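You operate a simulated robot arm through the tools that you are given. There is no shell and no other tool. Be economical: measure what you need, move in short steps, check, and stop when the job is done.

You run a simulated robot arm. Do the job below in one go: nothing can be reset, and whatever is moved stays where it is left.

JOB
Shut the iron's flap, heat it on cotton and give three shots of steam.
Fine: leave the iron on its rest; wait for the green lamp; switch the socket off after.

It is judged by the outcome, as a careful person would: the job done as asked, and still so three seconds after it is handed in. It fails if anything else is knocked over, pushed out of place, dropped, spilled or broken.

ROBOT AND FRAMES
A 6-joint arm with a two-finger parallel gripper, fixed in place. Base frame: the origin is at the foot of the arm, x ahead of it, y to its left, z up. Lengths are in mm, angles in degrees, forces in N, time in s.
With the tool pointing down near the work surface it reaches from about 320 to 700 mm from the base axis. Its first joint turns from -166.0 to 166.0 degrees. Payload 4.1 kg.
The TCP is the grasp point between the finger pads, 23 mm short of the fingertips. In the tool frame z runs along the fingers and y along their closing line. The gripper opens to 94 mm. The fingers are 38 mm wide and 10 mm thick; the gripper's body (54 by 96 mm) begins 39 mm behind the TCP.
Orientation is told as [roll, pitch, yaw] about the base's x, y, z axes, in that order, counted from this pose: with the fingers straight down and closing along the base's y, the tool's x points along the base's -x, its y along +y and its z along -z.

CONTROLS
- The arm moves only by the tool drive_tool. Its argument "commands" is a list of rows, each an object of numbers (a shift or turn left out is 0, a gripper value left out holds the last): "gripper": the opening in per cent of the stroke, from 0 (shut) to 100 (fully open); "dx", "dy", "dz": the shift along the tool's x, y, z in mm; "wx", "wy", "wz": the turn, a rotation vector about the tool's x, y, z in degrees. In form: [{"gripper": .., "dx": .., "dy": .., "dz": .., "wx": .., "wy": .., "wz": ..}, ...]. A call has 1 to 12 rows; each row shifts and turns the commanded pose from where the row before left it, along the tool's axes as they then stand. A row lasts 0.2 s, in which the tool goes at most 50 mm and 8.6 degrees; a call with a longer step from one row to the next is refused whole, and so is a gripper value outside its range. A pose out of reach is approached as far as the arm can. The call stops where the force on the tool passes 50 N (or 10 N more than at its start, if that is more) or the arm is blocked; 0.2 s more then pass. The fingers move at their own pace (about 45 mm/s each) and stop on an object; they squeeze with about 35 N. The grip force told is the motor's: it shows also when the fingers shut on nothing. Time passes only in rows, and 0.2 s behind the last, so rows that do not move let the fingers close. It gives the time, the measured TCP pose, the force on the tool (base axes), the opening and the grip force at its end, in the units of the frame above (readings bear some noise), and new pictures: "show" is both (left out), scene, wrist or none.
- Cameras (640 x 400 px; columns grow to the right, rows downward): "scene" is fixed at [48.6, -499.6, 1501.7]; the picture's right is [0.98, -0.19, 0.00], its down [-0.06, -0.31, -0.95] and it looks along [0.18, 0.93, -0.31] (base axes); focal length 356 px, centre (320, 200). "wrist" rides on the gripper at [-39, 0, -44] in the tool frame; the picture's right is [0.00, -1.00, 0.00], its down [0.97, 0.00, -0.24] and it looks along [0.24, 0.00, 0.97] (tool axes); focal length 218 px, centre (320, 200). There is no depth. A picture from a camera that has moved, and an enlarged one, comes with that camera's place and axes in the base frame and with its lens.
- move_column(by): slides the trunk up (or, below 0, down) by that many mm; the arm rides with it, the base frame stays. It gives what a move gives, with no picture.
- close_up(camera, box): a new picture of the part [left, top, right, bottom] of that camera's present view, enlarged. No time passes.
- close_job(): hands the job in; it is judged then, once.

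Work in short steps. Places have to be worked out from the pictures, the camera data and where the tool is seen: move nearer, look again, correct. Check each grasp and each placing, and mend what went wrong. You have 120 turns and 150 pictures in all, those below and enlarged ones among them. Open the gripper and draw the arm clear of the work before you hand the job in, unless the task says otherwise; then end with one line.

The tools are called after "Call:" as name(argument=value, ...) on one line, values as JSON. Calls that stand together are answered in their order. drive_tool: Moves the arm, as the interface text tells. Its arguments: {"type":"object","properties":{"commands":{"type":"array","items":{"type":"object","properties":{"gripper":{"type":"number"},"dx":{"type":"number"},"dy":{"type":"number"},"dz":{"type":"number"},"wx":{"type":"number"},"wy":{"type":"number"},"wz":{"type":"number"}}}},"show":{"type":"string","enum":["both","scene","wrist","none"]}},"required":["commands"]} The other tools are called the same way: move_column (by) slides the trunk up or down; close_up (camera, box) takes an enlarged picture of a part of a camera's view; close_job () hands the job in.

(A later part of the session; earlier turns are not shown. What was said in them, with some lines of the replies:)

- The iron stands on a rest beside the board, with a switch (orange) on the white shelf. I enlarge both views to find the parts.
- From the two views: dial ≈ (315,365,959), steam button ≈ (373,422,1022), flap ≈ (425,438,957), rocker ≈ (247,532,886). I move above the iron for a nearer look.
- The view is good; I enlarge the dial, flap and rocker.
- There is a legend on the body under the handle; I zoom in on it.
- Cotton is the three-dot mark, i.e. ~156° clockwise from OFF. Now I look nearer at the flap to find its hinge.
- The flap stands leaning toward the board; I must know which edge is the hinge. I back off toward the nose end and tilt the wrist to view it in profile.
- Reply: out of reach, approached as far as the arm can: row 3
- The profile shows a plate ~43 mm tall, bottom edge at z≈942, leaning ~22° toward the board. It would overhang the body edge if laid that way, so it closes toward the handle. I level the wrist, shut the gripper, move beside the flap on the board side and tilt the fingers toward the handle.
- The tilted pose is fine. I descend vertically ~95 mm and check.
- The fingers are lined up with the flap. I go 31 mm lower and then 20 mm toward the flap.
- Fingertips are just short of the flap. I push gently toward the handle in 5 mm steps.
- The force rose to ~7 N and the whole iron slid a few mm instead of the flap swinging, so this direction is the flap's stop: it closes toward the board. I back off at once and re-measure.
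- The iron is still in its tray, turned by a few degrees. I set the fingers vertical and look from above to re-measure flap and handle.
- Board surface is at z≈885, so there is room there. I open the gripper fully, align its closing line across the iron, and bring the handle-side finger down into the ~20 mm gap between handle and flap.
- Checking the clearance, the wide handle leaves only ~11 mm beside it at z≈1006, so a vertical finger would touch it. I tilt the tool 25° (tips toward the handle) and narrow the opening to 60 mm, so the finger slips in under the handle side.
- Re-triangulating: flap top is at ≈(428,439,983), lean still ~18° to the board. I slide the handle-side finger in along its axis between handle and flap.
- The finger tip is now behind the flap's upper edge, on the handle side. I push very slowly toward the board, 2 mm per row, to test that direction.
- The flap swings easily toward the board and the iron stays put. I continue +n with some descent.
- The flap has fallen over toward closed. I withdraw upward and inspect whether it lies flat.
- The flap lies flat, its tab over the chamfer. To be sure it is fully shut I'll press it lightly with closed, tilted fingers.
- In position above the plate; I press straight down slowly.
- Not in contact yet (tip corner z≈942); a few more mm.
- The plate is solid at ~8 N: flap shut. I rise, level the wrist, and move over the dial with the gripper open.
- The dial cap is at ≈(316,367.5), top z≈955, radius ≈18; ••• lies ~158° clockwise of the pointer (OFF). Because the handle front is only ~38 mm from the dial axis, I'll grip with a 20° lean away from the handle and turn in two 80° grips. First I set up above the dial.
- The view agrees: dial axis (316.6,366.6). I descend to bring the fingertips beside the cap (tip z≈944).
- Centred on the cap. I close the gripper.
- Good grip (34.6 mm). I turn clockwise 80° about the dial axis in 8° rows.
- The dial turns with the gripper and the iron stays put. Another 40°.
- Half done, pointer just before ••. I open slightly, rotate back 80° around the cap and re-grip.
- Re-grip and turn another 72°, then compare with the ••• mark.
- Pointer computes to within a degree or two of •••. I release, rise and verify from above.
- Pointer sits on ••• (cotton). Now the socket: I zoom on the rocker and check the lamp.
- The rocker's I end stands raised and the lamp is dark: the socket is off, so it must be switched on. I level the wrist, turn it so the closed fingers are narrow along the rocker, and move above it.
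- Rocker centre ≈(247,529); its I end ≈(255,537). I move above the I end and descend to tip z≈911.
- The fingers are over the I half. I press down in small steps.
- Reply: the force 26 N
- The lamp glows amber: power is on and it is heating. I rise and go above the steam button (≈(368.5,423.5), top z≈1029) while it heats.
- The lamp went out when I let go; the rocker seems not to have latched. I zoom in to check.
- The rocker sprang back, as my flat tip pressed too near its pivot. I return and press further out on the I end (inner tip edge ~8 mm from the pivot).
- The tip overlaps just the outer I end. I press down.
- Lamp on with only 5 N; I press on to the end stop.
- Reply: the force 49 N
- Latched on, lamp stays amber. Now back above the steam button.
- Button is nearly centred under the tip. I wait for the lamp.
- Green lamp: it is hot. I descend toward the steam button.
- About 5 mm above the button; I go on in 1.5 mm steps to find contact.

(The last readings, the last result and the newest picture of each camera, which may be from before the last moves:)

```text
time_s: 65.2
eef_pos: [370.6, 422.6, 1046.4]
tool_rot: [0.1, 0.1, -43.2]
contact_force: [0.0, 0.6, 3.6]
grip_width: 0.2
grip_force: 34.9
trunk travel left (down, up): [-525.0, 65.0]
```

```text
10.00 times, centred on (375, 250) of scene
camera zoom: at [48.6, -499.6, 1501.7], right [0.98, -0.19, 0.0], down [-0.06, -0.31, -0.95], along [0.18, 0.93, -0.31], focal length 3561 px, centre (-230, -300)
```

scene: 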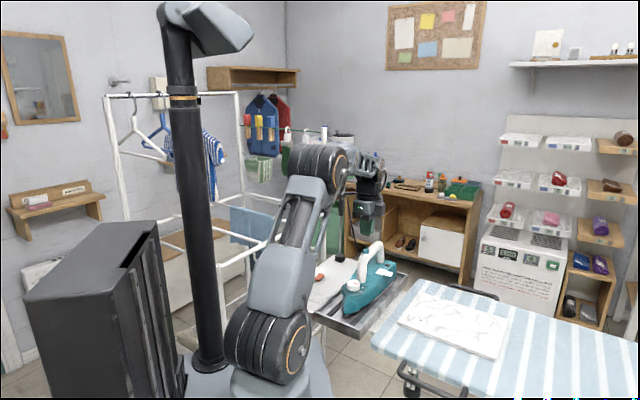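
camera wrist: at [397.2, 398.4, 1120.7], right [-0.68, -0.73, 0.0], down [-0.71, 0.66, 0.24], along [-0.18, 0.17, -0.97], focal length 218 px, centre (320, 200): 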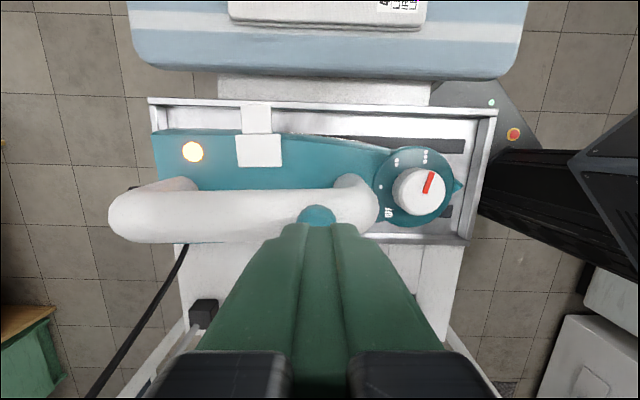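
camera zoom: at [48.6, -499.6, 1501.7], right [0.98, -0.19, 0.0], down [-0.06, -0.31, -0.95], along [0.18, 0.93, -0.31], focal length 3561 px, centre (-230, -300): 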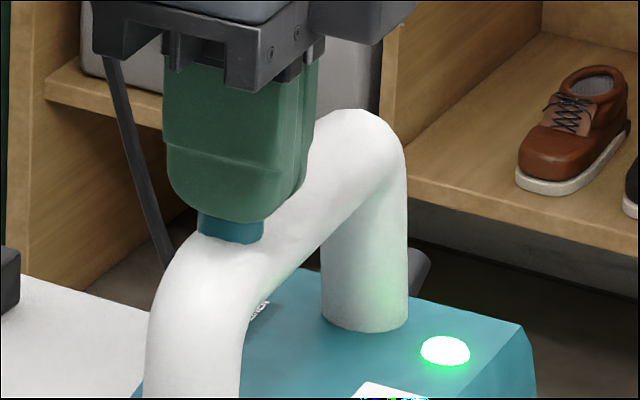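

Contact (3.6 N). I press on until the button bottoms, and look for steam.

Call:
drive_tool(commands=[{"dz": 1}, {"dz": 1}, {"dz": 1}], show="none")

Call:
close_up(camera="scene", box=[330, 230, 410, 310])

```text
time_s: 66.0
eef_pos: [369.5, 421.3, 1045.5]
tool_rot: [0.1, 0.1, -43.2]
contact_force: [2.6, 1.7, 5.2]
grip_width: 0.0
grip_force: 34.9
trunk travel left (down, up): [-525.0, 65.0]
```

```text
5.00 times, centred on (370, 270) of scene
camera zoom: at [48.6, -499.6, 1501.7], right [0.98, -0.19, 0.0], down [-0.06, -0.31, -0.95], along [0.18, 0.93, -0.31], focal length 1780 px, centre (70, -150)
```

zoom: 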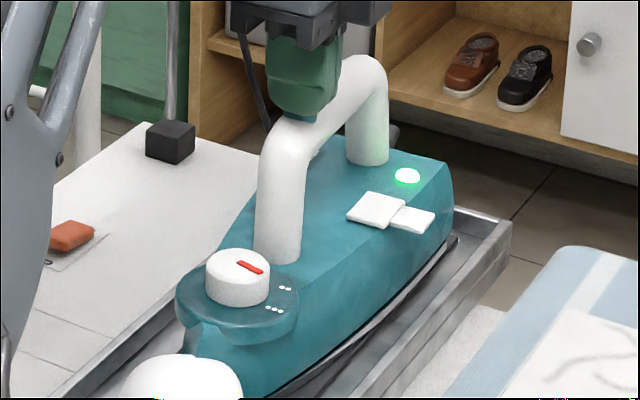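

A puff of steam came out at the nose: shot one. I release fully, wait, and look before the second.

Call:
drive_tool(commands=[{"dz": -6}, {"dz": -6}, {}, {}, {}, {}], show="none")

Call:
close_up(camera="scene", box=[330, 230, 410, 310])

```text
time_s: 67.4
eef_pos: [369.7, 421.7, 1056.4]
tool_rot: [-0.1, 0.1, -43.1]
contact_force: [1.4, 0.8, 0.6]
grip_width: 0.0
grip_force: 34.6
trunk travel left (down, up): [-525.0, 65.0]
```

```text
5.00 times, centred on (370, 270) of scene
camera zoom: at [48.6, -499.6, 1501.7], right [0.98, -0.19, 0.0], down [-0.06, -0.31, -0.95], along [0.18, 0.93, -0.31], focal length 1780 px, centre (70, -150)
```

zoom: 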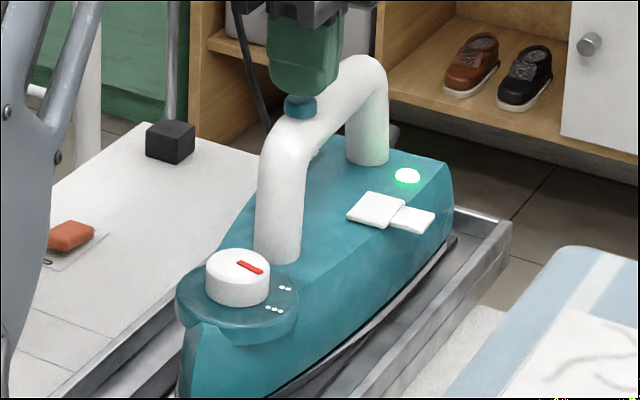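

Steam gone, button back up, lamp green. Second press.

Call:
drive_tool(commands=[{"dz": 4}, {"dz": 4}, {"dz": 2}, {"dz": 2}], show="none")

Call:
close_up(camera="scene", box=[330, 230, 410, 310])

```text
time_s: 68.4
eef_pos: [369.5, 423.2, 1045.2]
tool_rot: [0.2, 0.1, -43.1]
contact_force: [0.5, -0.8, 5.1]
grip_width: 0.0
grip_force: 34.6
trunk travel left (down, up): [-525.0, 65.0]
```

```text
5.00 times, centred on (370, 270) of scene
camera zoom: at [48.6, -499.6, 1501.7], right [0.98, -0.19, 0.0], down [-0.06, -0.31, -0.95], along [0.18, 0.93, -0.31], focal length 1780 px, centre (70, -150)
```

zoom: 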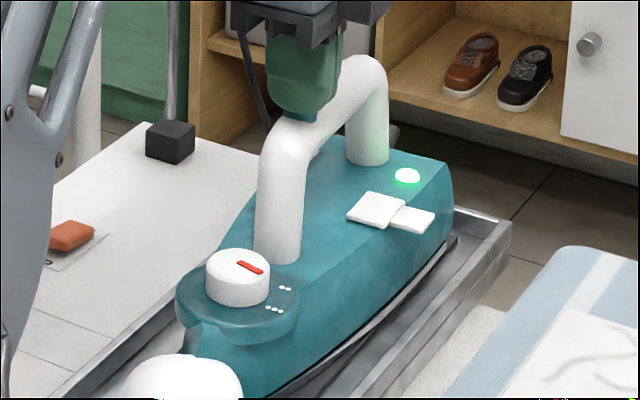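

Second shot seen. Release, wait, then the third press.

Call:
drive_tool(commands=[{"dz": -6}, {"dz": -6}, {}, {}, {}, {}], show="none")

Call:
close_up(camera="scene", box=[330, 230, 410, 310])

Call:
drive_tool(commands=[{"dz": 4}, {"dz": 4}, {"dz": 2}, {"dz": 2}], show="none")

Call:
close_up(camera="scene", box=[330, 230, 410, 310])

```text
time_s: 69.8
eef_pos: [369.6, 421.9, 1057.0]
tool_rot: [0.0, 0.2, -43.1]
contact_force: [-0.8, 0.4, 0.1]
grip_width: 0.5
grip_force: 35.1
trunk travel left (down, up): [-525.0, 65.0]
```

```text
5.00 times, centred on (370, 270) of scene
camera zoom: at [48.6, -499.6, 1501.7], right [0.98, -0.19, 0.0], down [-0.06, -0.31, -0.95], along [0.18, 0.93, -0.31], focal length 1780 px, centre (70, -150)
```

zoom: 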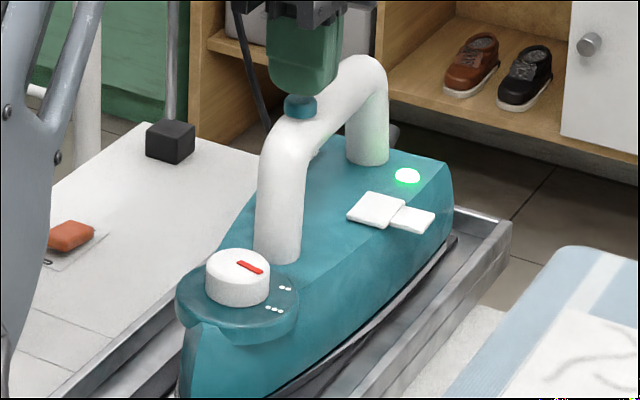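

```text
time_s: 70.8
eef_pos: [369.4, 422.1, 1044.9]
tool_rot: [0.1, 0.2, -43.1]
contact_force: [1.6, 3.2, 7.1]
grip_width: 0.3
grip_force: 35.0
trunk travel left (down, up): [-525.0, 65.0]
```

```text
5.00 times, centred on (370, 270) of scene
camera zoom: at [48.6, -499.6, 1501.7], right [0.98, -0.19, 0.0], down [-0.06, -0.31, -0.95], along [0.18, 0.93, -0.31], focal length 1780 px, centre (70, -150)
```

zoom: 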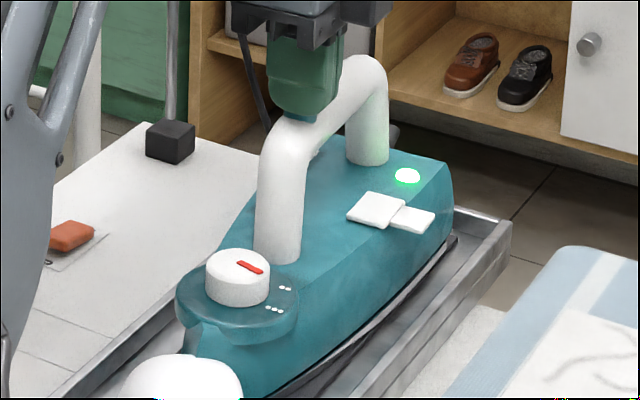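

Third shot given. I rise, move over the 0 end of the rocker to switch the socket off.

Call:
drive_tool(commands=[{"dz": -25}, {"dz": -30}, {"dx": 41, "dy": -5.4}, {"dx": 41, "dy": -5.4}, {"dx": 41, "dy": -5.4}, {"dx": 40.8, "dy": -5.3}, {"dz": 49}, {"dz": 49}, {"dz": 40}, {"dz": 25}], show="wrist")

Call:
close_up(camera="scene", box=[290, 235, 410, 305])

```text
time_s: 73.0
eef_pos: [238.5, 521.0, 936.5]
tool_rot: [0.0, 0.0, -43.3]
contact_force: [0.0, 0.1, -0.2]
grip_width: 0.0
grip_force: 35.1
trunk travel left (down, up): [-525.0, 65.0]
camera wrist: at [267.6, 493.3, 981.9], right [-0.68, -0.73, 0.0], down [-0.71, 0.66, 0.24], along [-0.18, 0.17, -0.97], focal length 218 px, centre (320, 200)
```

wrist: 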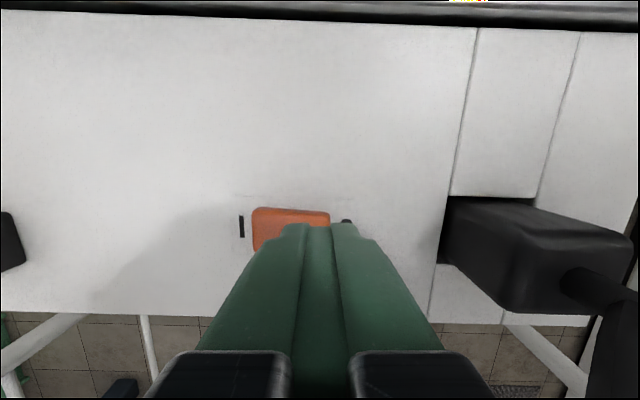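

```text
5.33 times, centred on (350, 270) of scene
camera zoom: at [48.6, -499.6, 1501.7], right [0.98, -0.19, 0.0], down [-0.06, -0.31, -0.95], along [0.18, 0.93, -0.31], focal length 1899 px, centre (160, -173)
```

zoom: 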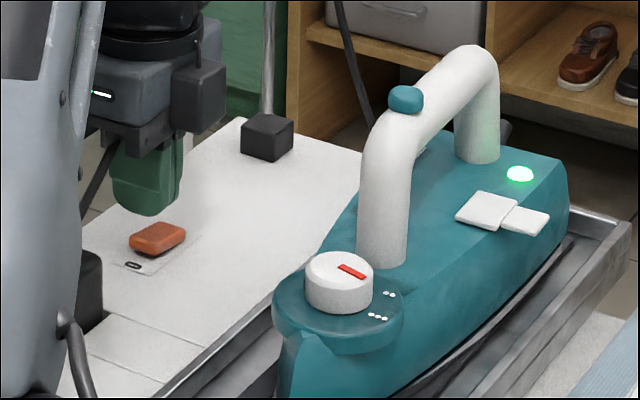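

Offset from the pivot is ~13 mm; I shift 4 mm further out and press the 0 end.

Call:
drive_tool(commands=[{"dy": -4, "dz": 8}, {"dz": 8}, {"dz": 3}, {"dz": 2}, {"dz": 2}, {"dz": 1.5}], show="none")

Call:
close_up(camera="scene", box=[290, 235, 410, 305])

```text
time_s: 74.4
eef_pos: [233.5, 516.2, 912.7]
tool_rot: [0.0, 0.1, -43.1]
contact_force: [0.2, 0.1, -0.1]
grip_width: 0.0
grip_force: 34.9
trunk travel left (down, up): [-525.0, 65.0]
```

```text
5.33 times, centred on (350, 270) of scene
camera zoom: at [48.6, -499.6, 1501.7], right [0.98, -0.19, 0.0], down [-0.06, -0.31, -0.95], along [0.18, 0.93, -0.31], focal length 1899 px, centre (160, -173)
```

zoom: 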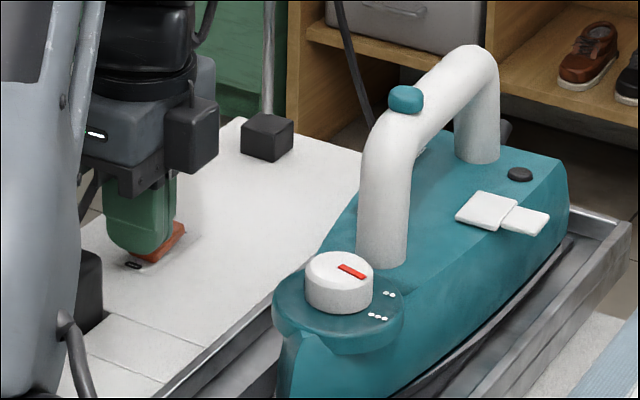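

The lamp is out and the rocker has flipped. I withdraw clear and check everything.

Call:
drive_tool(commands=[{"dz": -30}, {"dz": -49}, {"dz": -49}, {"dz": -49}, {"dz": -40, "gripper": 100}, {"dy": -30}, {"dy": -30}, {"dy": -30}, {}, {}], show="both")

Call:
close_up(camera="scene", box=[290, 235, 410, 325])

Call:
close_up(camera="wrist", box=[160, 0, 480, 200])

```text
time_s: 76.6
eef_pos: [171.5, 450.3, 1128.1]
tool_rot: [0.0, 0.1, -43.2]
contact_force: [0.0, -0.5, -0.7]
grip_width: 94.0
grip_force: 0.0
trunk travel left (down, up): [-525.0, 65.0]
camera wrist: at [201.4, 422.0, 1173.4], right [-0.68, -0.73, 0.0], down [-0.71, 0.66, 0.24], along [-0.18, 0.17, -0.97], focal length 218 px, centre (320, 200)
```

scene: 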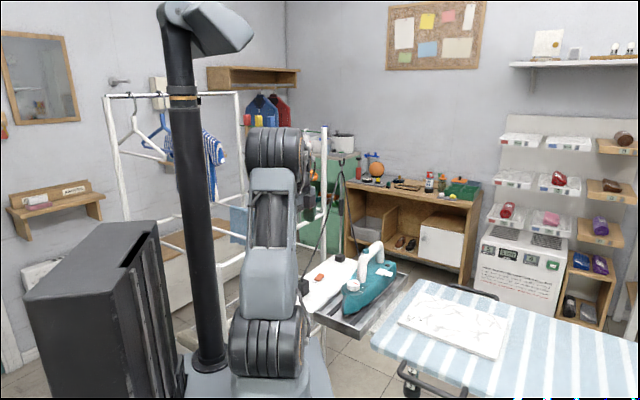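
wrist: 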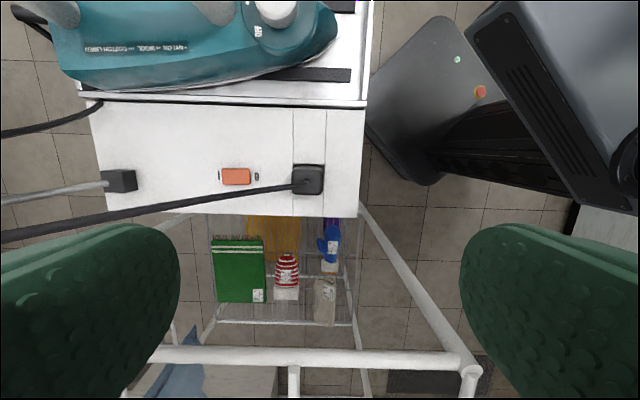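

```text
4.44 times, centred on (350, 280) of scene
camera zoom: at [48.6, -499.6, 1501.7], right [0.98, -0.19, 0.0], down [-0.06, -0.31, -0.95], along [0.18, 0.93, -0.31], focal length 1583 px, centre (187, -156)
```

zoom: 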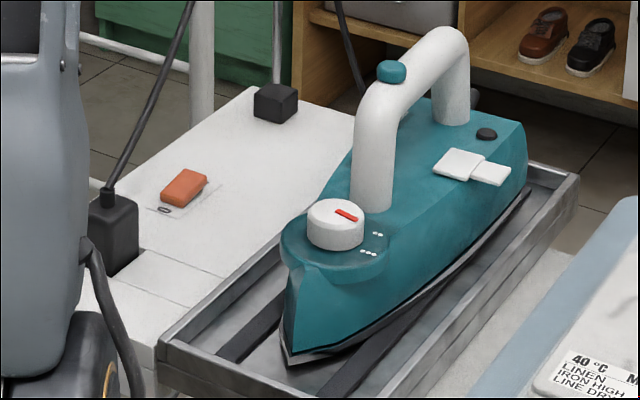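

```text
2.00 times, centred on (320, 100) of wrist
camera zoom: at [201.4, 422.0, 1173.4], right [-0.68, -0.73, 0.0], down [-0.71, 0.66, 0.24], along [-0.18, 0.17, -0.97], focal length 436 px, centre (320, 400)
```

zoom: 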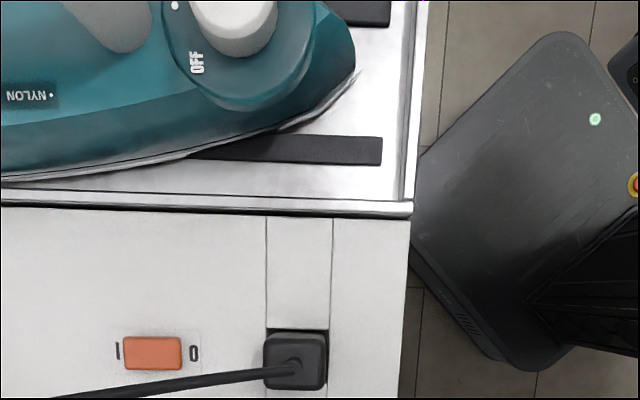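

Flap shut, dial on •••, three shots given, lamp and socket off, iron on its rest, arm clear; I hand the job in.

Call:
close_job()

```text
The job is handed in.
```

I shut the flap, heated the iron on cotton (•••) until the lamp went green, gave three shots of steam and switched the socket off; the iron is on its rest but about 6 mm from where it stood, because my first push on the flap went the wrong way.
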